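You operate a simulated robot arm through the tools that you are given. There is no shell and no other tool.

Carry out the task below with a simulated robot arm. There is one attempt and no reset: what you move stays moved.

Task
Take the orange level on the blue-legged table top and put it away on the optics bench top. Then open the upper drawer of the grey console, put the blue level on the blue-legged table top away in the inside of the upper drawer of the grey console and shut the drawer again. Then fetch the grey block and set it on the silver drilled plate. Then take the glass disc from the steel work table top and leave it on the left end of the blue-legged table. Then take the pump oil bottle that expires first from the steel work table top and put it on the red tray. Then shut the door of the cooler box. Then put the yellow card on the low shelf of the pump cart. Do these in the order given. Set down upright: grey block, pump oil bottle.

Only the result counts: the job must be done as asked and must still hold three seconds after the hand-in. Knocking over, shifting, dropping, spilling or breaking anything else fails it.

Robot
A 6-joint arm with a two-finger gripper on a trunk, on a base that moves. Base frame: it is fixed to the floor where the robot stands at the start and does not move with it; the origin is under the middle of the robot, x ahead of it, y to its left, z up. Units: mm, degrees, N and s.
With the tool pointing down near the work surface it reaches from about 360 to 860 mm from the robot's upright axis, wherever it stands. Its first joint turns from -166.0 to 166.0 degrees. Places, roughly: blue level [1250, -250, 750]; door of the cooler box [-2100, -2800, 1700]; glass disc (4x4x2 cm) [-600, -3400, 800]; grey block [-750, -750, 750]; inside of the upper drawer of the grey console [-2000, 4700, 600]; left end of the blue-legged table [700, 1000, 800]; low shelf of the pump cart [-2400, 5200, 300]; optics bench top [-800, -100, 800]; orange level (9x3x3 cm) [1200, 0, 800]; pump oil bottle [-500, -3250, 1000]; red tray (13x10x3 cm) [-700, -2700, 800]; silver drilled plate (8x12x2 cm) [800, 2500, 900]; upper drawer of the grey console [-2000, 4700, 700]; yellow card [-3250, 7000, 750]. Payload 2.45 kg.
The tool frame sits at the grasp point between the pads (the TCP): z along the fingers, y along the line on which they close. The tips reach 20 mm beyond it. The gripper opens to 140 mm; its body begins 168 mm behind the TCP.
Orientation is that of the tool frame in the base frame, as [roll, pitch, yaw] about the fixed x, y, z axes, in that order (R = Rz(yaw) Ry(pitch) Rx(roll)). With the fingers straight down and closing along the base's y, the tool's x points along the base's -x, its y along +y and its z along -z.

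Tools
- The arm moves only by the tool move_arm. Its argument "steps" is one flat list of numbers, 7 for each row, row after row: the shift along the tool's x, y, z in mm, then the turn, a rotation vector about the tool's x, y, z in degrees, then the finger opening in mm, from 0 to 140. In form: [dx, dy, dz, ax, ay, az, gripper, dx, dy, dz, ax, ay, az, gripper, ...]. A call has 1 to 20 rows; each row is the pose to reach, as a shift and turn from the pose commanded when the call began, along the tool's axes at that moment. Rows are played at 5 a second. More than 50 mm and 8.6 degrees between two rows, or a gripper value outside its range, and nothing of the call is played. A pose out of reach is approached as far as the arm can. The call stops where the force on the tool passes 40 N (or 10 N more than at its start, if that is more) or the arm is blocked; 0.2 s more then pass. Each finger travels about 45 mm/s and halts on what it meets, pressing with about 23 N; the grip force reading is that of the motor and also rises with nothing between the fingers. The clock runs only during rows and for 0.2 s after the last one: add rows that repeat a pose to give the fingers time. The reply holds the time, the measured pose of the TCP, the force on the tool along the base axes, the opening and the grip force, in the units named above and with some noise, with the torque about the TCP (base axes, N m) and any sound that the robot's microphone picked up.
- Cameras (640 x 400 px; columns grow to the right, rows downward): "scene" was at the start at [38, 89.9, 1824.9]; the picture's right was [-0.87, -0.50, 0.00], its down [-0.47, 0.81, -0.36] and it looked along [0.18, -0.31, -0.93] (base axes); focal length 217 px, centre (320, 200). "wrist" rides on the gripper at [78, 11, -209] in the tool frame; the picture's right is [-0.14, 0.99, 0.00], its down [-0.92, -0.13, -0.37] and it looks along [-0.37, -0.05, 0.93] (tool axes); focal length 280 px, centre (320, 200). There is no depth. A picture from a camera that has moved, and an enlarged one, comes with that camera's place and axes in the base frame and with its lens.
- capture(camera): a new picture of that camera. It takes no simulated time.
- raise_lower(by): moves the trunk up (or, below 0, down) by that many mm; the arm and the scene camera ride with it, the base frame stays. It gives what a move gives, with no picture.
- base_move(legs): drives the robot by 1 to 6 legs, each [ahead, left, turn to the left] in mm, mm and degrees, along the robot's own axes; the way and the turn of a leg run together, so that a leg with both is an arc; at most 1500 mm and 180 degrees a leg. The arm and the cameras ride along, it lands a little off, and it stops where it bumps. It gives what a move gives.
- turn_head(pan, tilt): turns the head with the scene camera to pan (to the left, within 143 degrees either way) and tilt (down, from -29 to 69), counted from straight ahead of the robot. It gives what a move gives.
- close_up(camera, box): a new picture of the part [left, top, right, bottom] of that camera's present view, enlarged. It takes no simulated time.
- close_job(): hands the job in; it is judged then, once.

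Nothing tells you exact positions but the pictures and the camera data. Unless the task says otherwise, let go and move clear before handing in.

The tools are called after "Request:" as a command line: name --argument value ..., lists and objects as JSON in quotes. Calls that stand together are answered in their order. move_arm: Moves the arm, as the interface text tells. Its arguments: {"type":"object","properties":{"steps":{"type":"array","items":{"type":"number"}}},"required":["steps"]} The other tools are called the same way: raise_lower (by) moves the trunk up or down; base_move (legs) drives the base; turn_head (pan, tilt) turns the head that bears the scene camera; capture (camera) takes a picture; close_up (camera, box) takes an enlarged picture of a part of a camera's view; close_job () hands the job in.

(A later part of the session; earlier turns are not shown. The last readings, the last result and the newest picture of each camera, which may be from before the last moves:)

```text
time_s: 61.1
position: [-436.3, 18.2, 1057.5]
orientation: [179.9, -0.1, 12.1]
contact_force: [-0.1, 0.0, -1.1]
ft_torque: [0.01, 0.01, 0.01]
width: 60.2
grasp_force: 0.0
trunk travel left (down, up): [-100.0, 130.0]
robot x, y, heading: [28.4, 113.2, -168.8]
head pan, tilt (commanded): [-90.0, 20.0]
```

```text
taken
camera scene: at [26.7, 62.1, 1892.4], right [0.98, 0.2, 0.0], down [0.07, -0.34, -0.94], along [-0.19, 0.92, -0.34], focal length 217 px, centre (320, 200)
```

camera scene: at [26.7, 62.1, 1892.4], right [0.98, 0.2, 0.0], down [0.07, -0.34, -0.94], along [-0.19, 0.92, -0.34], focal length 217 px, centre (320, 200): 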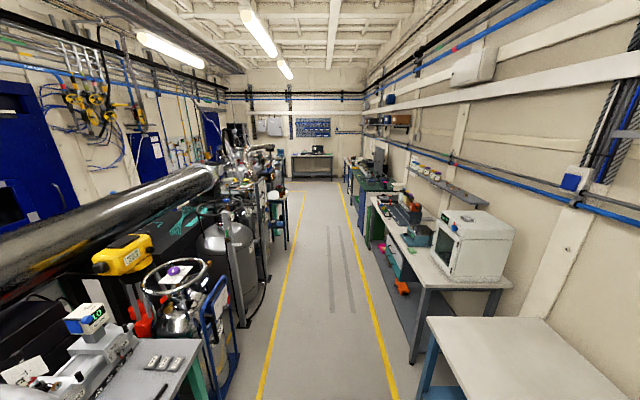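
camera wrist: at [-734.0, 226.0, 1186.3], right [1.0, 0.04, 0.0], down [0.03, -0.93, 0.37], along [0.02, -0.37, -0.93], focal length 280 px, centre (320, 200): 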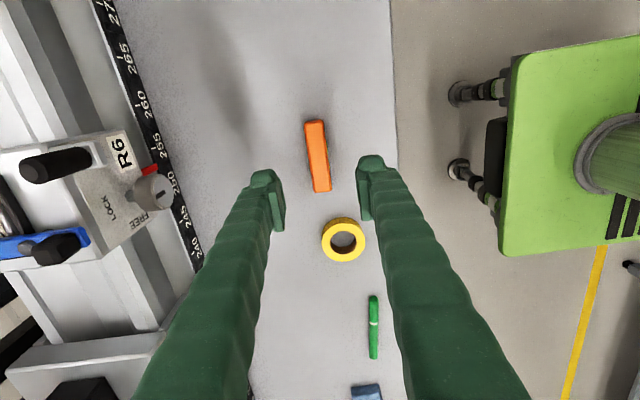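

The lane is clear. I'll turn along it and drive about 3.8 m, then look for the grey console on the left.

Request:
base_move --legs '[[0, 0, -91.3], [1500, 0, 0], [1500, 0, 0], [800, 0, 0]]'

Request:
turn_head --pan 40 --tilt 35

Request:
capture --camera "scene"

Request:
turn_head --pan 80 --tilt 35

Request:
capture --camera "scene"

```text
time_s: 83.3
position: [-551.0, 4333.1, 1056.7]
orientation: [180.0, -0.1, -82.4]
contact_force: [0.2, -1.1, -0.4]
ft_torque: [-0.02, 0.03, 0.02]
width: 59.9
grasp_force: 0.0
trunk travel left (down, up): [-100.0, 130.0]
robot x, y, heading: [-495.7, 3862.7, 97.1]
head pan, tilt (commanded): [-90.0, 20.0]
```

```text
time_s: 85.4
position: [-551.9, 4332.5, 1057.1]
orientation: [180.0, -0.1, -82.3]
contact_force: [0.0, -0.6, -0.4]
ft_torque: [0.05, -0.02, 0.0]
width: 59.8
grasp_force: 0.0
trunk travel left (down, up): [-100.0, 130.0]
robot x, y, heading: [-493.1, 3860.4, 96.9]
head pan, tilt (commanded): [40.0, 35.0]
```

```text
taken
camera scene: at [-699.4, 3914.6, 1868.6], right [0.68, 0.73, 0.0], down [0.42, -0.39, -0.82], along [-0.6, 0.56, -0.57], focal length 217 px, centre (320, 200)
```

scene: 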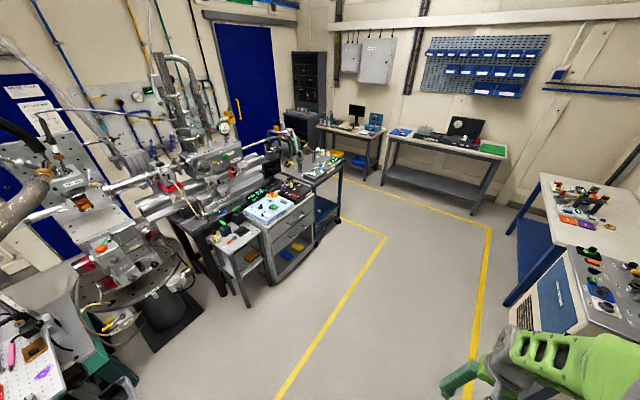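

```text
time_s: 86.5
position: [-551.7, 4332.0, 1057.1]
orientation: [180.0, 0.0, -82.4]
contact_force: [0.6, -0.3, -0.7]
ft_torque: [0.0, 0.01, 0.02]
width: 60.3
grasp_force: 0.1
trunk travel left (down, up): [-100.0, 130.0]
robot x, y, heading: [-495.8, 3865.2, 96.7]
head pan, tilt (commanded): [80.0, 35.0]
```

```text
taken
camera scene: at [-723.1, 3859.2, 1868.6], right [0.05, 1.0, 0.0], down [0.57, -0.03, -0.82], along [-0.82, 0.04, -0.57], focal length 217 px, centre (320, 200)
```

scene: 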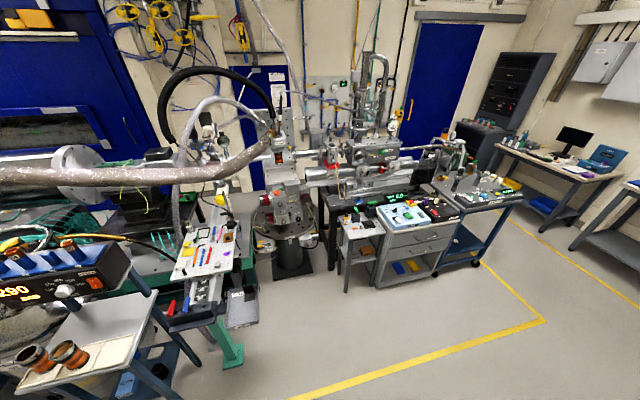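

The grey console with two drawers stands on the left, at about (-1900, 4700). I'll enlarge it.

Request:
close_up --camera "scene" --box '[320, 180, 540, 300]'

Request:
close_up --camera "scene" --box '[370, 195, 470, 265]'

```text
2.91 times, centred on (430, 240) of scene
camera zoom: at [-723.1, 3859.2, 1868.6], right [0.05, 1.0, 0.0], down [0.57, -0.03, -0.82], along [-0.82, 0.04, -0.57], focal length 632 px, centre (0, 84)
```

zoom: 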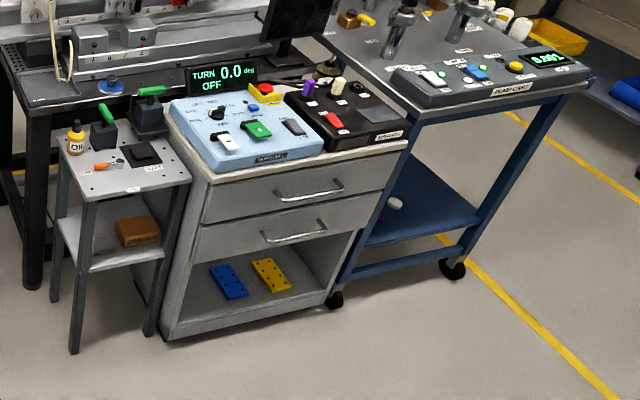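

```text
5.71 times, centred on (420, 230) of scene
camera zoom: at [-723.1, 3859.2, 1868.6], right [0.05, 1.0, 0.0], down [0.57, -0.03, -0.82], along [-0.82, 0.04, -0.57], focal length 1242 px, centre (-251, 29)
```

zoom: 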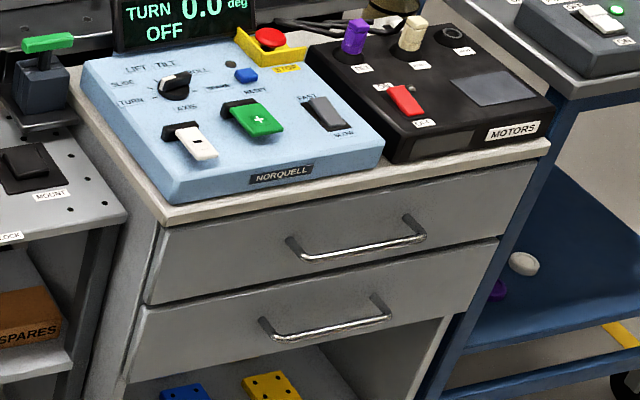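

I see the console's two bow handles, with the blue pump cart to its right. I'll drive up to face the console squarely.

Request:
base_move --legs '[[0, 250, 0], [1100, 0, 0], [0, 0, 96]]'

Request:
turn_head --pan 0 --tilt 40

Request:
capture --camera "scene"

Request:
capture --camera "wrist"

```text
time_s: 98.5
position: [-1319.0, 4868.6, 1056.8]
orientation: [180.0, 0.0, 9.1]
contact_force: [-0.4, 0.2, -0.4]
ft_torque: [-0.02, 0.02, 0.02]
width: 60.1
grasp_force: 0.1
trunk travel left (down, up): [-100.0, 130.0]
robot x, y, heading: [-849.2, 4942.6, -171.6]
head pan, tilt (commanded): [80.0, 35.0]
```

```text
time_s: 100.0
position: [-1318.5, 4868.0, 1058.0]
orientation: [179.9, 0.0, 9.1]
contact_force: [0.3, -0.3, 0.4]
ft_torque: [-0.01, -0.01, 0.03]
width: 60.0
grasp_force: 0.1
trunk travel left (down, up): [-100.0, 130.0]
robot x, y, heading: [-850.1, 4938.0, -171.5]
head pan, tilt (commanded): [0.0, 40.0]
```

```text
taken
camera scene: at [-925.2, 4783.1, 1861.0], right [-0.15, 0.99, 0.0], down [0.64, 0.09, -0.77], along [-0.76, -0.11, -0.64], focal length 217 px, centre (320, 200)
```

scene: 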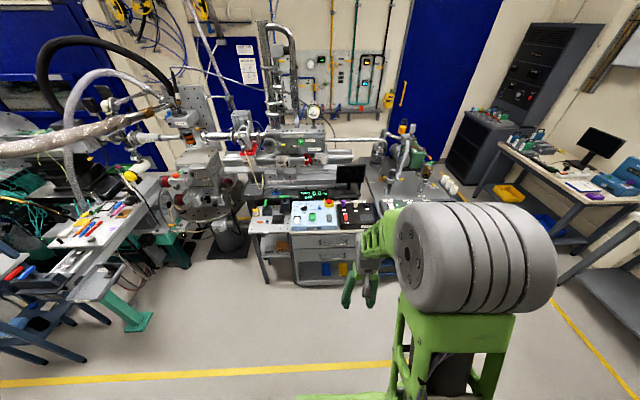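

```text
taken
camera wrist: at [-1241.4, 4869.9, 1266.0], right [0.02, -1.0, 0.0], down [-0.93, -0.02, 0.37], along [-0.37, -0.01, -0.93], focal length 280 px, centre (320, 200)
```

wrist: 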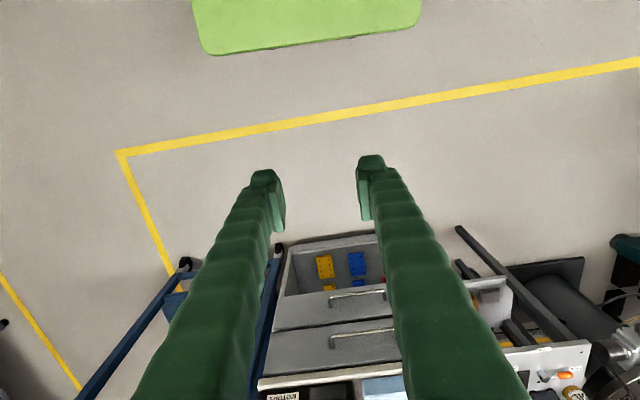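

Request:
close_up --camera "scene" --box '[240, 180, 410, 300]'

Request:
close_up --camera "wrist" --box '[240, 220, 440, 400]'

```text
3.33 times, centred on (325, 240) of scene
camera zoom: at [-925.2, 4783.1, 1861.0], right [-0.15, 0.99, 0.0], down [0.64, 0.09, -0.77], along [-0.76, -0.11, -0.64], focal length 725 px, centre (303, 67)
```

zoom: 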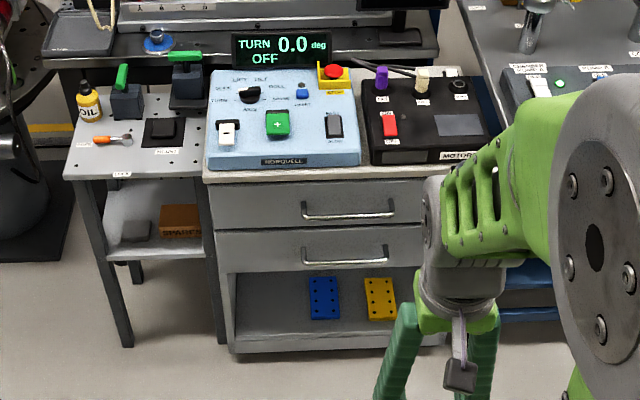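

```text
2.22 times, centred on (340, 310) of wrist
camera zoom: at [-1241.4, 4869.9, 1266.0], right [0.02, -1.0, 0.0], down [-0.93, -0.02, 0.37], along [-0.37, -0.01, -0.93], focal length 623 px, centre (276, -44)
```

zoom: 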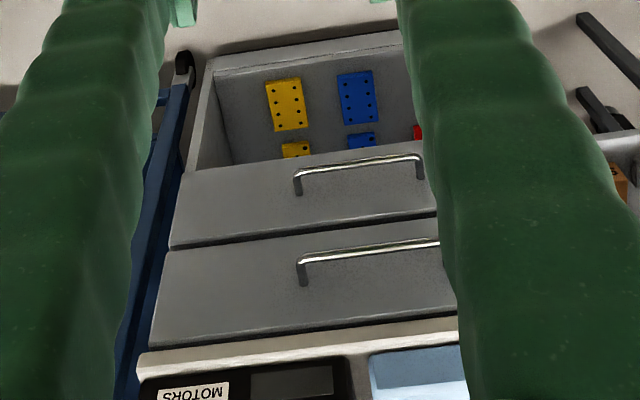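

The upper handle runs from about (-1840, 4646) to (-1877, 4825) at z≈690. I'll square up and drive to 690 mm from it, then check with both cameras.

Request:
base_move --legs '[[0, 0, 3.2], [335, 0, 0]]'

Request:
close_up --camera "wrist" --box '[0, 0, 640, 400]'

Request:
capture --camera "scene"

```text
time_s: 102.7
position: [-1644.4, 4779.3, 1056.8]
orientation: [180.0, -0.1, 12.0]
contact_force: [-0.3, 0.4, 0.1]
ft_torque: [-0.03, -0.05, 0.0]
width: 59.9
grasp_force: 0.1
trunk travel left (down, up): [-100.0, 130.0]
robot x, y, heading: [-1178.9, 4875.2, -168.8]
head pan, tilt (commanded): [0.0, 40.0]
```

```text
1.00 times, centred on (320, 200) of wrist (not enlarged: the box is as wide or as high as the picture)
camera zoom: at [-1566.4, 4784.7, 1265.8], right [0.07, -1.0, 0.0], down [-0.93, -0.07, 0.37], along [-0.37, -0.03, -0.93], focal length 280 px, centre (320, 200)
```

zoom: 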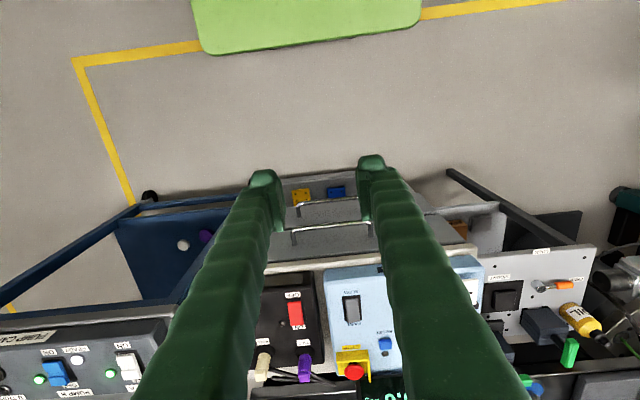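

```text
taken
camera scene: at [-1246.8, 4713.5, 1860.9], right [-0.19, 0.98, 0.0], down [0.63, 0.12, -0.77], along [-0.75, -0.15, -0.64], focal length 217 px, centre (320, 200)
```

scene: 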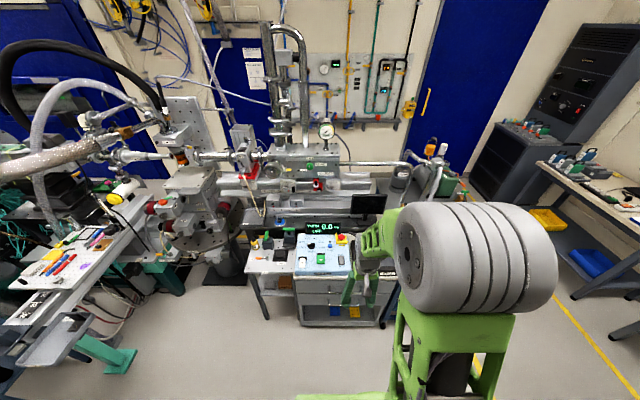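

Request:
close_up --camera "wrist" --box '[250, 160, 410, 280]'

Request:
close_up --camera "scene" --box '[270, 220, 420, 330]'

```text
3.33 times, centred on (330, 220) of wrist
camera zoom: at [-1566.4, 4784.7, 1265.8], right [0.07, -1.0, 0.0], down [-0.93, -0.07, 0.37], along [-0.37, -0.03, -0.93], focal length 935 px, centre (287, 133)
```

zoom: 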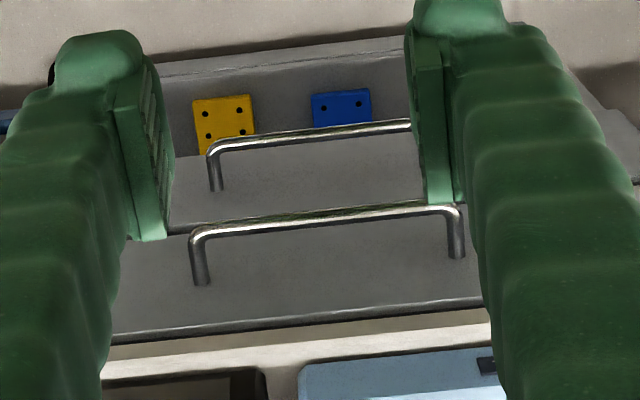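

```text
3.64 times, centred on (345, 275) of scene
camera zoom: at [-1246.8, 4713.5, 1860.9], right [-0.19, 0.98, 0.0], down [0.63, 0.12, -0.77], along [-0.75, -0.15, -0.64], focal length 790 px, centre (229, -73)
```

zoom: 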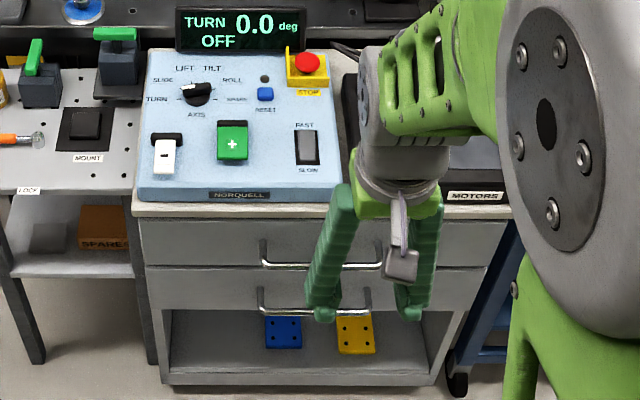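

The upper handle's centre is at about (-1856, 4737, 694), straight ahead at 690 mm. I'll pitch the tool to horizontal while lowering in front of it.

Request:
move_arm --steps '[-9, 0, 33, 0, -8.18, 0, 60, -18, 0, 66, 0, -16.36, 0, 60, -27, 0, 99, 0, -24.54, 0, 60, -36, 0, 132, 0, -32.72, 0, 60, -45, 0, 165, 0, -40.9, 0, 60, -54, 0, 198, 0, -49.08, 0, 60, -63, 0, 231, 0, -57.26, 0, 60, -72, 0, 264, 0, -65.44, 0, 60, -81, 0, 297, 0, -73.62, 0, 60, -90, 0, 330, 0, -81.8, 0, 60, -100, 0, 363, 0, -90, 0, 60]'

Request:
capture --camera "wrist"

Request:
capture --camera "scene"

```text
time_s: 105.1
position: [-1775.6, 4753.7, 692.0]
orientation: [-176.8, 89.4, 15.1]
contact_force: [-0.1, -0.1, 0.1]
ft_torque: [0.02, 0.01, -0.03]
width: 60.0
grasp_force: 0.0
out of reach, approached as far as the arm can: row 3, 4, 5, 10, 11
trunk travel left (down, up): [-100.0, 130.0]
robot x, y, heading: [-1178.2, 4873.4, -168.9]
head pan, tilt (commanded): [0.0, 40.0]
```

```text
taken
camera wrist: at [-1568.4, 4787.1, 615.9], right [0.2, -0.97, 0.14], down [0.33, 0.2, 0.92], along [-0.92, -0.14, 0.36], focal length 280 px, centre (320, 200)
```

wrist: 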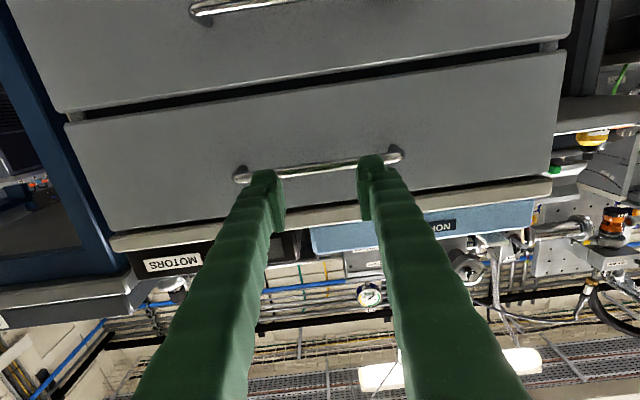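

```text
taken
camera scene: at [-1246.0, 4713.7, 1861.0], right [-0.19, 0.98, 0.0], down [0.63, 0.12, -0.77], along [-0.75, -0.15, -0.64], focal length 217 px, centre (320, 200)
```

scene: 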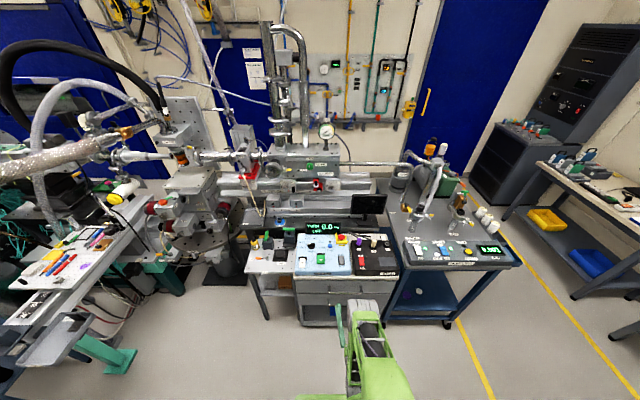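

The tool is horizontal, pointing at the upper handle. I'll roll it 90° so the fingers close above and below the bar.

Request:
move_arm --steps '[0, 0, 0, 0, 0, -8.2, 60, 0, 0, 0, 0, 0, -16.4, 60, 0, 0, 0, 0, 0, -24.6, 60, 0, 0, 0, 0, 0, -32.8, 60, 0, 0, 0, 0, 0, -41, 60, 0, 0, 0, 0, 0, -49.2, 60, 0, 0, 0, 0, 0, -57.4, 60, 0, 0, 0, 0, 0, -65.6, 60, 0, 0, 0, 0, 0, -73.8, 60, 0, 0, 0, 0, 0, -82, 60, 0, 0, 0, 0, 0, -90, 60, 0, 0, 0, 0, 0, -90, 60]'

Request:
capture --camera "wrist"

```text
time_s: 107.7
position: [-1776.7, 4755.9, 692.9]
orientation: [-90.4, -0.2, 101.8]
contact_force: [0.6, 0.3, 1.3]
ft_torque: [0.01, -0.04, -0.01]
width: 60.2
grasp_force: 0.1
out of reach, approached as far as the arm can: row 3, 4, 5, 7, 8, 9, 10, 11, 12
trunk travel left (down, up): [-100.0, 130.0]
robot x, y, heading: [-1177.8, 4875.0, -168.8]
head pan, tilt (commanded): [0.0, 40.0]
```

```text
taken
camera wrist: at [-1589.3, 4874.9, 683.9], right [0.03, -0.13, -0.99], down [0.55, -0.83, 0.13], along [-0.83, -0.55, 0.04], focal length 280 px, centre (320, 200)
```

wrist: 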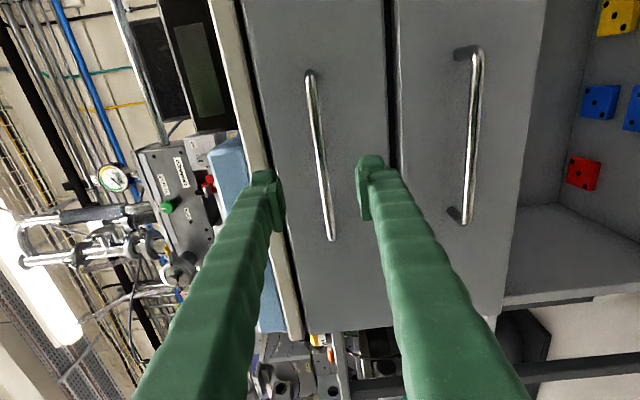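

The bar lies between the fingers. I'll advance 78 mm so that the bar sits at the pads.

Request:
move_arm --steps '[0, 0, 25, 0, 0, 0, 60, 0, 0, 45, 0, 0, 0, 60, 0, 0, 60, 0, 0, 0, 60, 0, 0, 70, 0, 0, 0, 60, 0, 0, 78, 0, 0, 0, 60, 0, 0, 78, 0, 0, 0, 60]'

Request:
capture --camera "wrist"

```text
time_s: 109.1
position: [-1853.4, 4739.1, 693.5]
orientation: [-90.0, 0.0, 101.9]
contact_force: [0.7, -0.7, -1.0]
ft_torque: [0.0, 0.04, 0.01]
width: 60.2
grasp_force: 0.2
trunk travel left (down, up): [-100.0, 130.0]
robot x, y, heading: [-1179.1, 4872.3, -168.7]
head pan, tilt (commanded): [0.0, 40.0]
```

```text
taken
camera wrist: at [-1665.8, 4858.8, 682.7], right [0.03, -0.13, -0.99], down [0.55, -0.82, 0.13], along [-0.83, -0.55, 0.05], focal length 280 px, centre (320, 200)
```

wrist: 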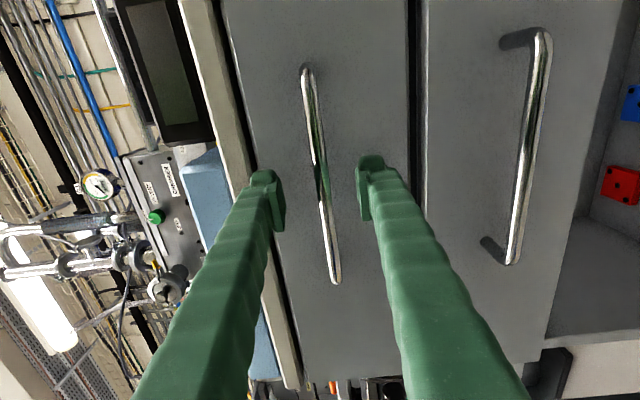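

The bar is between the pads. Closing the fingers on it.

Request:
move_arm --steps '[0, 0, 0, 0, 0, 0, 40, 0, 0, 0, 0, 0, 0, 20, 0, 0, 0, 0, 0, 0, 0, 0, 0, 0, 0, 0, 0, 0, 0, 0, 0, 0, 0, 0, 0, 0, 0, 0, 0, 0, 0, 0]'

Request:
capture --camera "wrist"

```text
time_s: 110.5
position: [-1853.0, 4739.9, 690.3]
orientation: [-90.5, 0.1, 101.9]
contact_force: [-0.1, 0.2, -26.8]
ft_torque: [-0.04, 0.0, 0.02]
width: 7.2
grasp_force: 35.2
trunk travel left (down, up): [-100.0, 130.0]
robot x, y, heading: [-1179.6, 4871.3, -168.6]
head pan, tilt (commanded): [0.0, 40.0]
```

```text
taken
camera wrist: at [-1665.1, 4859.0, 680.8], right [0.04, -0.13, -0.99], down [0.55, -0.83, 0.13], along [-0.83, -0.55, 0.04], focal length 280 px, centre (320, 200)
```

wrist: 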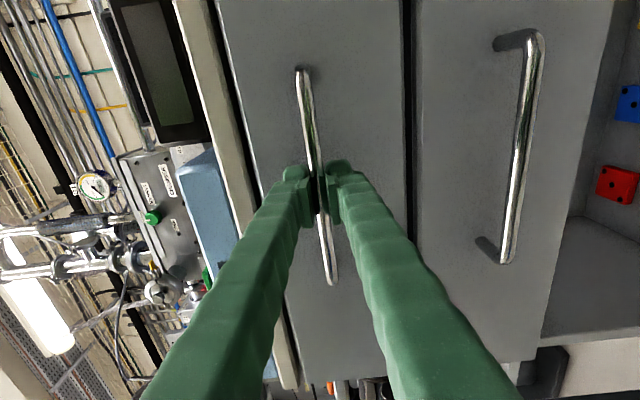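

Gripped, with a slight vertical strain. I'll relieve it by 4 mm, then pull the drawer by backing the base a little.

Request:
move_arm --steps '[0, 2, 0, 0, 0, 0, 0, 0, 4, 0, 0, 0, 0, 0, 0, 4, 0, 0, 0, 0, 0]'

Request:
base_move --legs '[[-60, 0, 0]]'

Request:
capture --camera "wrist"

```text
time_s: 111.3
position: [-1853.4, 4739.3, 689.2]
orientation: [-90.0, 0.0, 101.9]
contact_force: [2.1, 0.2, -11.9]
ft_torque: [-0.06, -0.04, -0.05]
width: 7.1
grasp_force: 35.2
trunk travel left (down, up): [-100.0, 130.0]
robot x, y, heading: [-1180.7, 4873.1, -168.8]
head pan, tilt (commanded): [0.0, 40.0]
```

```text
time_s: 112.2
position: [-1793.9, 4751.7, 690.1]
orientation: [-90.0, 0.0, 101.8]
contact_force: [2.1, -2.4, -5.0]
ft_torque: [-0.02, -0.03, 0.14]
width: 7.3
grasp_force: 35.4
trunk travel left (down, up): [-100.0, 130.0]
robot x, y, heading: [-1120.7, 4884.3, -168.8]
head pan, tilt (commanded): [0.0, 40.0]
```

```text
taken
camera wrist: at [-1606.4, 4870.4, 679.0], right [0.03, -0.13, -0.99], down [0.55, -0.82, 0.13], along [-0.83, -0.55, 0.05], focal length 280 px, centre (320, 200)
```

wrist: 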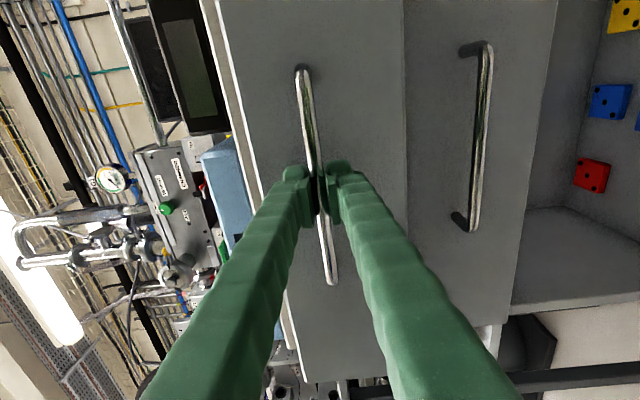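

The drawer is coming out. I'll back another 180 mm.

Request:
base_move --legs '[[-180, 0, 0]]'

Request:
capture --camera "wrist"

Request:
capture --camera "scene"

```text
time_s: 113.8
position: [-1616.7, 4785.6, 689.6]
orientation: [-90.0, 0.0, 102.2]
contact_force: [-0.8, 9.7, -2.4]
ft_torque: [0.01, -0.05, -0.03]
width: 7.2
grasp_force: 34.9
trunk travel left (down, up): [-100.0, 130.0]
robot x, y, heading: [-941.7, 4918.9, -168.6]
head pan, tilt (commanded): [0.0, 40.0]
```

```text
taken
camera wrist: at [-1427.4, 4905.3, 679.0], right [0.03, -0.13, -0.99], down [0.55, -0.82, 0.13], along [-0.83, -0.55, 0.05], focal length 280 px, centre (320, 200)
```

wrist: 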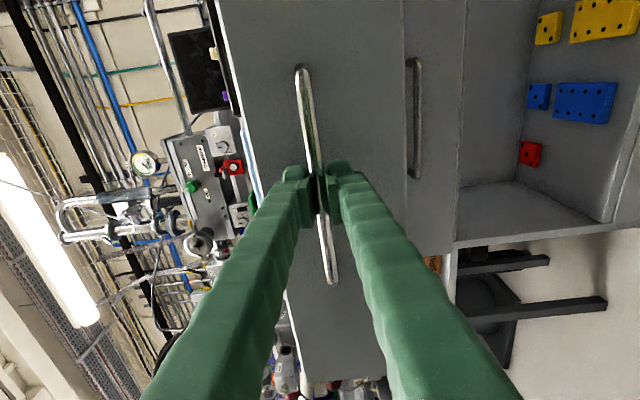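

```text
taken
camera scene: at [-1007.3, 4761.8, 1861.1], right [-0.2, 0.98, 0.0], down [0.63, 0.13, -0.77], along [-0.75, -0.15, -0.64], focal length 217 px, centre (320, 200)
```

scene: 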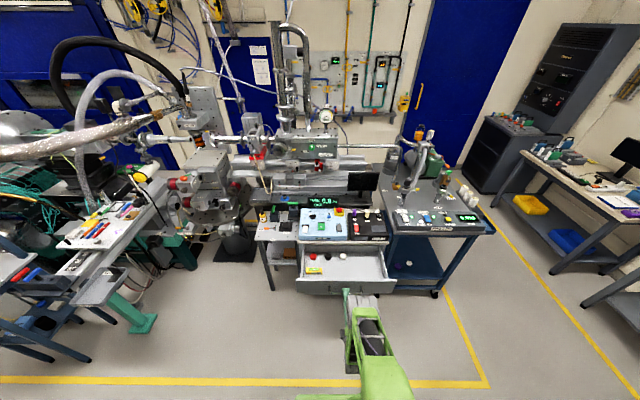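

Request:
close_up --camera "scene" --box '[270, 200, 430, 310]'

```text
3.64 times, centred on (350, 255) of scene
camera zoom: at [-1007.3, 4761.8, 1861.1], right [-0.2, 0.98, 0.0], down [0.63, 0.13, -0.77], along [-0.75, -0.15, -0.64], focal length 790 px, centre (211, 0)
```

zoom: 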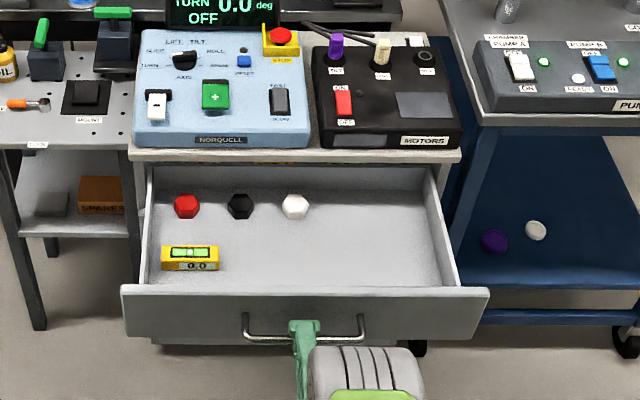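

The drawer is open about 240 mm and has free room on its right side. I'll release the handle, back off, and fold the tool back to pointing down.

Request:
move_arm --steps '[0, 0, 0, 0, 0, 0, 20, 0, 0, 0, 0, 0, 0, 40, 0, 0, 0, 0, 0, 0, 60, 0, 0, 0, 0, 0, 0, 60]'

Request:
base_move --legs '[[-250, 0, 0]]'

Request:
move_arm --steps '[0, -33, -17, -8.18, 0, 0, 60, 0, -66, -34, -16.36, 0, 0, 60, 0, -99, -51, -24.54, 0, 0, 60, 0, -132, -68, -32.72, 0, 0, 60, 0, -165, -85, -40.9, 0, 0, 60, 0, -198, -102, -49.08, 0, 0, 60, 0, -231, -119, -57.26, 0, 0, 60, 0, -264, -136, -65.44, 0, 0, 60, 0, -297, -153, -73.62, 0, 0, 60, 0, -330, -170, -81.8, 0, 0, 60, 0, -363, -187, -90, 0, 0, 60]'

Request:
capture --camera "scene"

```text
time_s: 114.8
position: [-1615.4, 4786.0, 689.1]
orientation: [-89.9, 0.0, 102.1]
contact_force: [-0.2, 0.6, 0.8]
ft_torque: [0.02, -0.04, 0.0]
width: 60.2
grasp_force: 0.1
trunk travel left (down, up): [-100.0, 130.0]
robot x, y, heading: [-942.6, 4921.6, -168.6]
head pan, tilt (commanded): [0.0, 40.0]
```

```text
time_s: 116.6
position: [-1366.8, 4831.5, 689.9]
orientation: [-90.0, 0.0, 102.4]
contact_force: [0.2, 0.0, -0.4]
ft_torque: [-0.06, -0.02, 0.0]
width: 60.2
grasp_force: 0.1
trunk travel left (down, up): [-100.0, 130.0]
robot x, y, heading: [-696.1, 4969.8, -168.2]
head pan, tilt (commanded): [0.0, 40.0]
```

```text
time_s: 119.0
position: [-1184.1, 4873.4, 1054.2]
orientation: [179.9, 0.1, 102.4]
contact_force: [0.6, 0.2, -0.7]
ft_torque: [0.0, -0.01, 0.0]
width: 60.2
grasp_force: 0.0
out of reach, approached as far as the arm can: row 9
trunk travel left (down, up): [-100.0, 130.0]
robot x, y, heading: [-695.1, 4967.3, -168.1]
head pan, tilt (commanded): [0.0, 40.0]
```

```text
taken
camera scene: at [-758.9, 4811.3, 1861.0], right [-0.2, 0.98, 0.0], down [0.63, 0.13, -0.77], along [-0.75, -0.16, -0.64], focal length 217 px, centre (320, 200)
```

scene: 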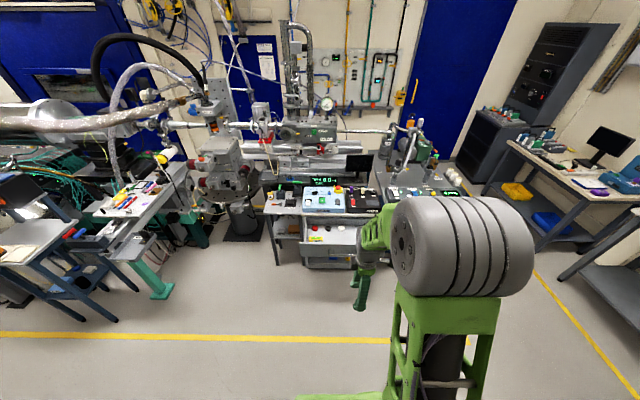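

Drawer stays open. Now I drive back along the lane to the blue-legged table for the blue level.

Request:
base_move --legs '[[0, 0, 88], [1500, -100, 0], [1500, 0, 0], [1500, 0, 0], [840, 0, 0]]'

Request:
turn_head --pan 0 --tilt 30

Request:
capture --camera "scene"

```text
refused: leg 2 is longer than a leg can be; nothing moved
```

```text
time_s: 119.7
position: [-1184.1, 4873.3, 1053.5]
orientation: [-180.0, 0.0, 102.3]
contact_force: [-0.2, -1.0, 0.0]
ft_torque: [-0.01, 0.02, -0.02]
width: 60.0
grasp_force: 0.0
trunk travel left (down, up): [-100.0, 130.0]
robot x, y, heading: [-695.5, 4971.1, -168.4]
head pan, tilt (commanded): [0.0, 30.0]
```

```text
taken
camera scene: at [-763.9, 4810.2, 1876.3], right [-0.2, 0.98, 0.0], down [0.49, 0.1, -0.87], along [-0.85, -0.18, -0.5], focal length 217 px, centre (320, 200)
```

scene: 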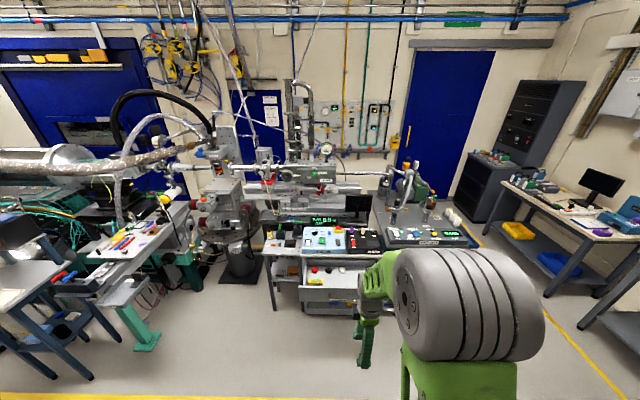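

Request:
base_move --legs '[[0, 0, 88], [1450, -100, 0], [1500, 0, 0], [1500, 0, 0], [890, 0, 0]]'

Request:
capture --camera "scene"

```text
time_s: 149.1
position: [217.3, -814.3, 1053.3]
orientation: [-179.9, -0.1, -168.2]
contact_force: [0.6, -0.6, 0.2]
ft_torque: [0.04, 0.02, -0.01]
width: 60.3
grasp_force: 0.0
trunk travel left (down, up): [-100.0, 130.0]
robot x, y, heading: [125.6, -323.3, -79.0]
head pan, tilt (commanded): [0.0, 30.0]
```

```text
taken
camera scene: at [283.7, -396.7, 1876.3], right [-0.98, -0.19, 0.0], down [-0.1, 0.49, -0.87], along [0.17, -0.85, -0.5], focal length 217 px, centre (320, 200)
```

scene: 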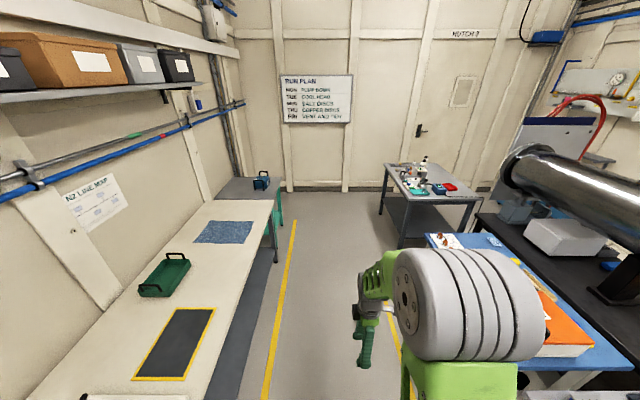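

I'll turn to face the table and close in on the blue level.

Request:
base_move --legs '[[0, 0, 88.8], [265, 0, 0]]'

Request:
turn_head --pan 0 --tilt 45

Request:
capture --camera "scene"

Request:
capture --camera "wrist"

```text
time_s: 154.8
position: [881.4, -198.7, 1052.7]
orientation: [179.9, 0.0, -79.5]
contact_force: [0.7, 0.7, -0.1]
ft_torque: [0.0, 0.03, -0.02]
width: 60.0
grasp_force: 0.2
trunk travel left (down, up): [-100.0, 130.0]
robot x, y, heading: [390.5, -279.2, 9.9]
head pan, tilt (commanded): [0.0, 30.0]
```

```text
time_s: 155.5
position: [879.3, -198.6, 1053.8]
orientation: [180.0, 0.0, -79.4]
contact_force: [0.8, 0.7, 0.5]
ft_torque: [0.05, 0.01, -0.02]
width: 60.3
grasp_force: 0.1
trunk travel left (down, up): [-100.0, 130.0]
robot x, y, heading: [387.5, -281.0, 9.7]
head pan, tilt (commanded): [0.0, 45.0]
```

```text
taken
camera scene: at [453.6, -126.3, 1853.8], right [0.17, -0.99, 0.0], down [-0.7, -0.12, -0.71], along [0.7, 0.12, -0.71], focal length 217 px, centre (320, 200)
```

scene: 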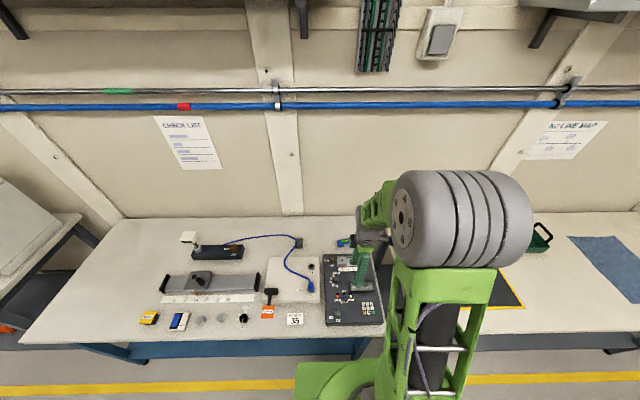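

```text
taken
camera wrist: at [883.2, -277.1, 1262.2], right [-1.0, -0.05, 0.0], down [-0.04, 0.93, 0.37], along [-0.02, 0.37, -0.93], focal length 280 px, centre (320, 200)
```

wrist: 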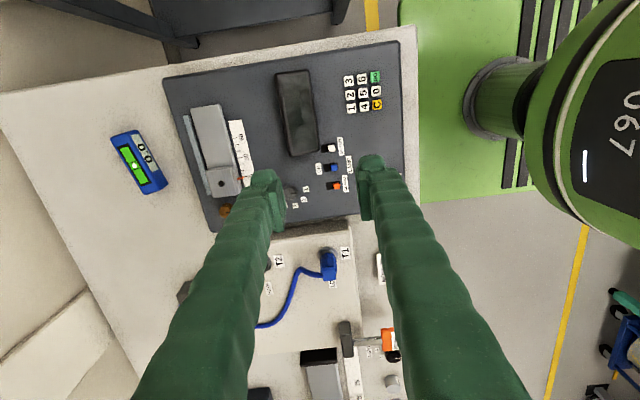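

Request:
close_up --camera "wrist" --box '[90, 110, 210, 210]'

```text
4.00 times, centred on (150, 160) of wrist
camera zoom: at [883.2, -277.1, 1262.2], right [-1.0, -0.05, 0.0], down [-0.04, 0.93, 0.37], along [-0.02, 0.37, -0.93], focal length 1122 px, centre (1000, 360)
```

zoom: 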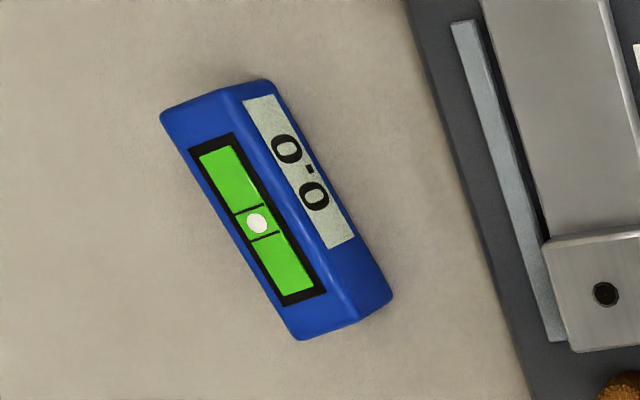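

The blue level is centred near (1171, -149), long side at about 112.6°. I'll move above it and align.

Request:
move_arm --steps '[0.5, -37, 0, 0, 0, -1.5, 70, 1, -74, 0, 0, 0, -3, 70, 1.6, -111, 0, 0, 0, -4.5, 70, 2.2, -148, 0, 0, 0, -6, 70, 2.8, -185, 10, 0, 0, -7.5, 70, 3.3, -222, 30, 0, 0, -9, 70, 3.8, -259, 55, 0, 0, -10.5, 70, 4.4, -295, 85, 0, 0, -12, 70, 4.4, -295, 110, 0, 0, -12, 70, 4.4, -295, 110, 0, 0, -12, 70]'

Request:
capture --camera "wrist"

```text
time_s: 157.7
position: [1171.1, -146.8, 944.6]
orientation: [180.0, 0.0, -67.5]
contact_force: [-0.2, -0.2, 0.6]
ft_torque: [-0.03, 0.02, -0.03]
width: 69.8
grasp_force: 0.1
trunk travel left (down, up): [-100.0, 130.0]
robot x, y, heading: [386.6, -278.9, 9.6]
head pan, tilt (commanded): [0.0, 45.0]
```

```text
taken
camera wrist: at [1191.0, -223.3, 1152.8], right [-0.97, -0.25, 0.0], down [-0.23, 0.9, 0.37], along [-0.09, 0.36, -0.93], focal length 280 px, centre (320, 200)
```

wrist: 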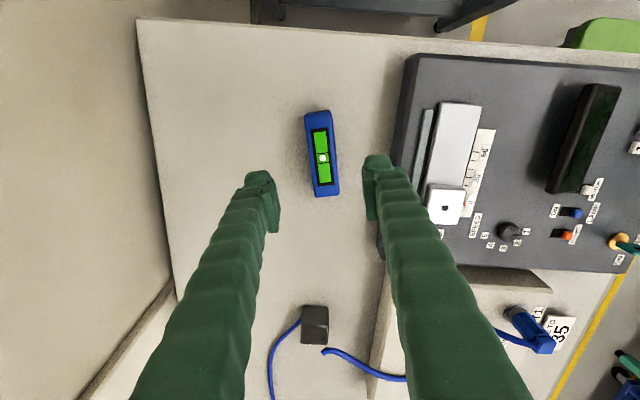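

Nearly aligned. I'll make small corrections and lower around the level to z≈824.

Request:
move_arm --steps '[6, 2, 30, 0, 0, 2.4, 60, 6, 2, 60, 0, 0, 2.4, 60, 6, 2, 85, 0, 0, 2.4, 60, 6, 2, 105, 0, 0, 2.4, 60, 6, 2, 115, 0, 0, 2.4, 60, 6, 2, 120, 0, 0, 2.4, 60, 6, 2, 121, 0, 0, 2.4, 60]'

Request:
capture --camera "wrist"

```text
time_s: 159.3
position: [1170.5, -153.8, 823.4]
orientation: [179.9, 0.1, -69.8]
contact_force: [0.9, 0.0, 0.4]
ft_torque: [0.01, 0.02, -0.01]
width: 60.1
grasp_force: 0.1
trunk travel left (down, up): [-100.0, 130.0]
robot x, y, heading: [387.0, -274.2, 9.9]
head pan, tilt (commanded): [0.0, 45.0]
```

```text
taken
camera wrist: at [1188.2, -232.4, 1031.2], right [-0.98, -0.21, 0.0], down [-0.2, 0.91, 0.37], along [-0.08, 0.36, -0.93], focal length 280 px, centre (320, 200)
```

wrist: 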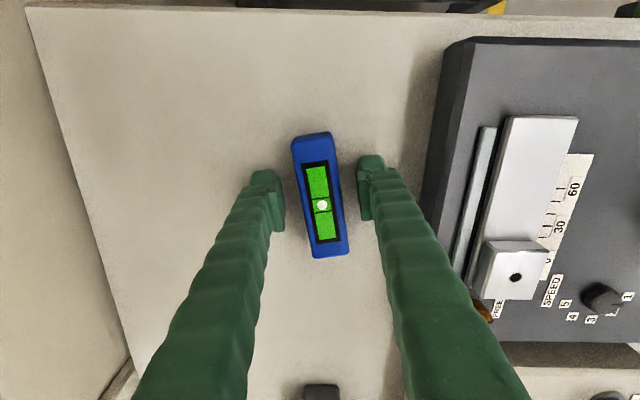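

Centred. Closing on the blue level and test-lifting.

Request:
move_arm --steps '[0, 0, 0, 0, 0, 0, 40, 0, 0, 0, 0, 0, 0, 20, 0, 0, 0, 0, 0, 0, 0, 0, 0, 0, 0, 0, 0, 0, 0, 0, 0, 0, 0, 0, 0, 0, 0, 0, 0, 0, 0, 0, 0, 0, -3, 0, 0, 0, 0, 0, 0, -8, 0, 0, 0, 0, 0, 0, -15, 0, 0, 0, 0, 0, 0, -25, 0, 0, 0, 0, 0, 0, -25, 0, 0, 0, 0]'

Request:
capture --camera "wrist"

```text
time_s: 161.7
position: [1173.4, -155.1, 846.8]
orientation: [180.0, 0.0, -69.9]
contact_force: [-0.4, 1.0, -1.3]
ft_torque: [-0.03, 0.0, 0.01]
width: 31.0
grasp_force: 23.1
trunk travel left (down, up): [-100.0, 130.0]
robot x, y, heading: [386.2, -274.0, 9.6]
head pan, tilt (commanded): [0.0, 45.0]
```

```text
taken
camera wrist: at [1188.4, -232.2, 1055.6], right [-0.98, -0.21, 0.0], down [-0.2, 0.91, 0.37], along [-0.08, 0.36, -0.93], focal length 280 px, centre (320, 200)
```

wrist: 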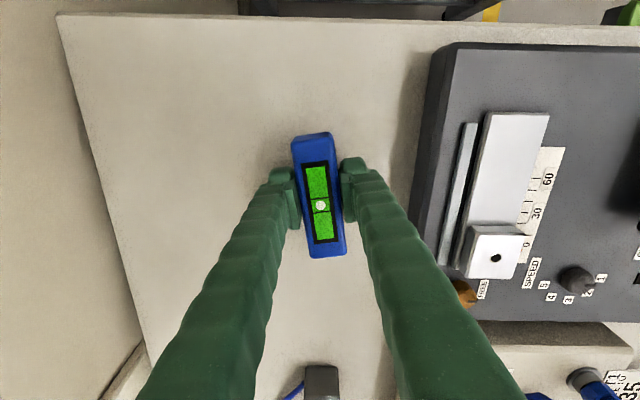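

Held (31 mm, 23 N). Raising and drawing in.

Request:
move_arm --steps '[0, 0, -25, 0, 0, 0, 0, 0, 0, -55, 0, 0, 0, 0, 0, 0, -85, 0, 0, 0, 0, 0, 0, -115, 0, 0, 0, 0, 0, 0, -145, 0, 0, 0, 0, 0, 0, -175, 0, 0, 0, 0, -7, 30, -200, 0, 0, 1, 0, -15, 64, -208, 0, 0, 2, 0, -23, 98, -208, 0, 0, 3.5, 0, -31, 132, -208, 0, 0, 5, 0, -39, 166, -208, 0, 0, 6.5, 0, -47, 200, -208, 0, 0, 8, 0, -54, 234, -208, 0, 0, 9, 0, -62, 268, -208, 0, 0, 10, 0, -68, 297, -208, 0, 0, 10.4, 0]'

Request:
capture --camera "wrist"

```text
time_s: 164.9
position: [869.2, -194.5, 1056.3]
orientation: [-180.0, 0.0, -80.3]
contact_force: [-0.1, 0.2, -1.2]
ft_torque: [-0.03, -0.02, 0.05]
width: 30.9
grasp_force: 22.7
trunk travel left (down, up): [-100.0, 130.0]
robot x, y, heading: [385.3, -275.3, 9.8]
head pan, tilt (commanded): [0.0, 45.0]
```

```text
taken
camera wrist: at [870.9, -272.4, 1264.9], right [-1.0, -0.03, 0.0], down [-0.03, 0.93, 0.37], along [-0.01, 0.37, -0.93], focal length 280 px, centre (320, 200)
```

wrist: 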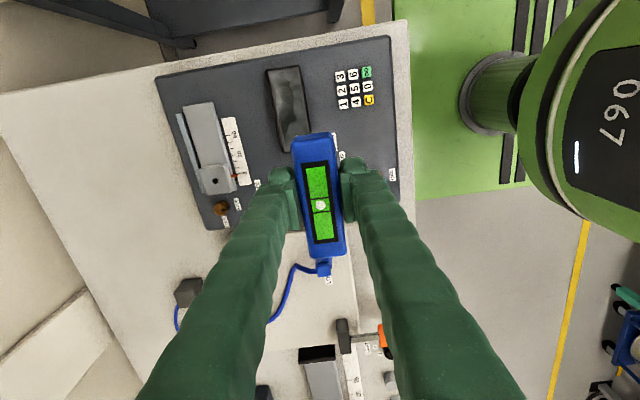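

Now back to the console with the blue level in hand.

Request:
base_move --legs '[[-290, 0, 0], [0, 0, 90], [1500, 0, 0], [1500, 0, 0], [1500, 0, 0], [930, 0, 0]]'

Request:
turn_head --pan 60 --tilt 30

Request:
capture --camera "scene"

```text
time_s: 196.5
position: [-1109.5, 5503.3, 1055.6]
orientation: [-180.0, 0.0, 11.2]
contact_force: [-0.6, -0.1, -0.5]
ft_torque: [-0.05, -0.03, 0.01]
width: 31.2
grasp_force: 23.3
trunk travel left (down, up): [-100.0, 130.0]
robot x, y, heading: [-1012.2, 5022.5, 101.0]
head pan, tilt (commanded): [0.0, 45.0]
```

```text
time_s: 197.8
position: [-1109.5, 5503.4, 1055.1]
orientation: [180.0, -0.1, 11.3]
contact_force: [0.3, -1.2, -1.2]
ft_torque: [0.01, 0.01, -0.02]
width: 31.2
grasp_force: 22.9
trunk travel left (down, up): [-100.0, 130.0]
robot x, y, heading: [-1011.1, 5020.6, 101.1]
head pan, tilt (commanded): [60.0, 30.0]
```

```text
taken
camera scene: at [-1236.6, 5032.4, 1876.3], right [0.32, 0.95, 0.0], down [0.47, -0.16, -0.87], along [-0.82, 0.28, -0.5], focal length 217 px, centre (320, 200)
```

scene: 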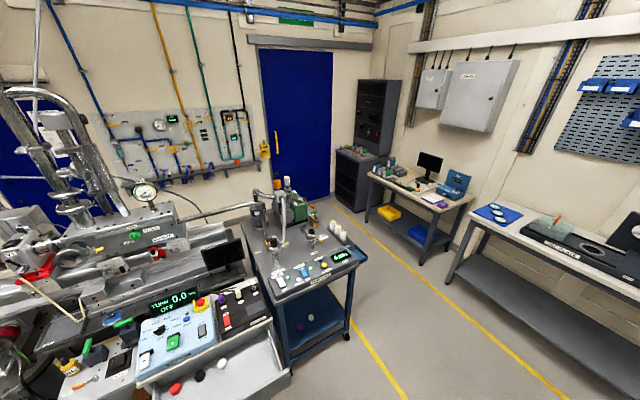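

I'll turn to the console and check the drawer from here.

Request:
base_move --legs '[[0, 0, 90.3]]'

Request:
turn_head --pan 10 --tilt 45

Request:
capture --camera "scene"

Request:
close_up --camera "scene" --box '[240, 180, 440, 330]'

```text
time_s: 201.9
position: [-1495.3, 4943.7, 1055.6]
orientation: [180.0, -0.1, 99.0]
contact_force: [0.2, 0.6, -2.2]
ft_torque: [0.07, -0.02, 0.01]
width: 30.8
grasp_force: 23.2
trunk travel left (down, up): [-100.0, 130.0]
robot x, y, heading: [-1015.3, 5021.9, -170.8]
head pan, tilt (commanded): [60.0, 30.0]
```

```text
time_s: 203.1
position: [-1495.2, 4943.3, 1056.2]
orientation: [-180.0, -0.1, 99.0]
contact_force: [0.0, 0.0, -2.4]
ft_torque: [0.01, 0.02, 0.0]
width: 30.6
grasp_force: 23.2
trunk travel left (down, up): [-100.0, 130.0]
robot x, y, heading: [-1006.8, 5027.1, -170.9]
head pan, tilt (commanded): [10.0, 45.0]
```

```text
taken
camera scene: at [-1076.2, 4854.5, 1853.7], right [-0.33, 0.94, 0.0], down [0.67, 0.23, -0.71], along [-0.67, -0.23, -0.71], focal length 217 px, centre (320, 200)
```

scene: 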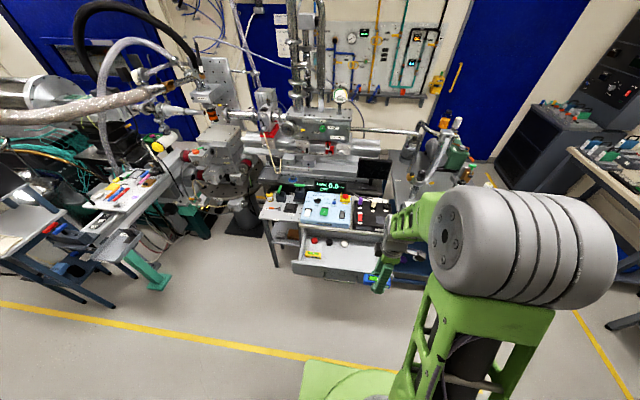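

```text
2.67 times, centred on (340, 255) of scene
camera zoom: at [-1076.2, 4854.5, 1853.7], right [-0.33, 0.94, 0.0], down [0.67, 0.23, -0.71], along [-0.67, -0.23, -0.71], focal length 580 px, centre (267, 53)
```

zoom: 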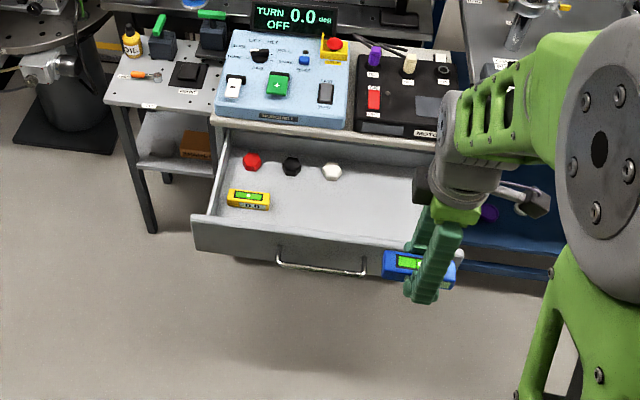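

I'll square up and advance so that the drawer's free right side is within reach.

Request:
base_move --legs '[[0, 0, 2.2], [224, 16, 0]]'

Request:
capture --camera "wrist"

Request:
capture --camera "scene"

```text
time_s: 205.2
position: [-1704.3, 4866.4, 1054.4]
orientation: [179.9, 0.0, 101.3]
contact_force: [-0.6, 0.1, -1.9]
ft_torque: [0.0, -0.04, 0.02]
width: 30.8
grasp_force: 23.1
trunk travel left (down, up): [-100.0, 130.0]
robot x, y, heading: [-1221.4, 4964.3, -168.7]
head pan, tilt (commanded): [10.0, 45.0]
```

```text
taken
camera wrist: at [-1710.0, 4944.1, 1264.2], right [1.0, 0.06, 0.0], down [0.05, -0.93, 0.37], along [0.02, -0.37, -0.93], focal length 280 px, centre (320, 200)
```

wrist: 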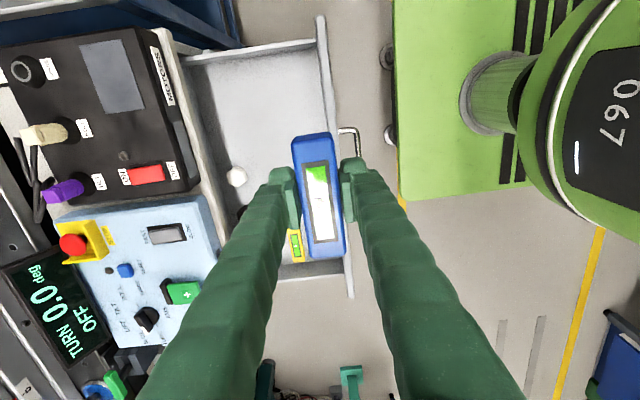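

```text
taken
camera scene: at [-1283.3, 4792.9, 1853.6], right [-0.36, 0.93, 0.0], down [0.66, 0.26, -0.71], along [-0.66, -0.26, -0.71], focal length 217 px, centre (320, 200)
```

scene: 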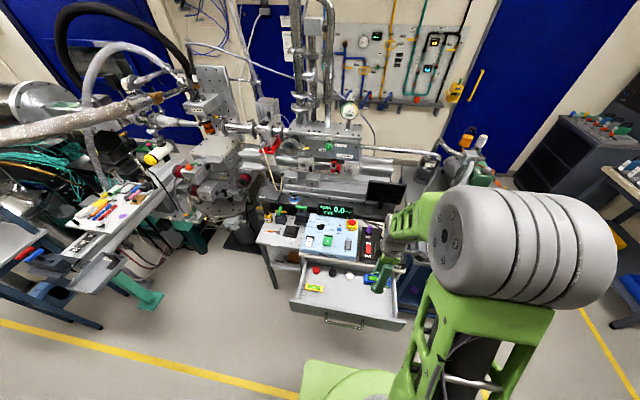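

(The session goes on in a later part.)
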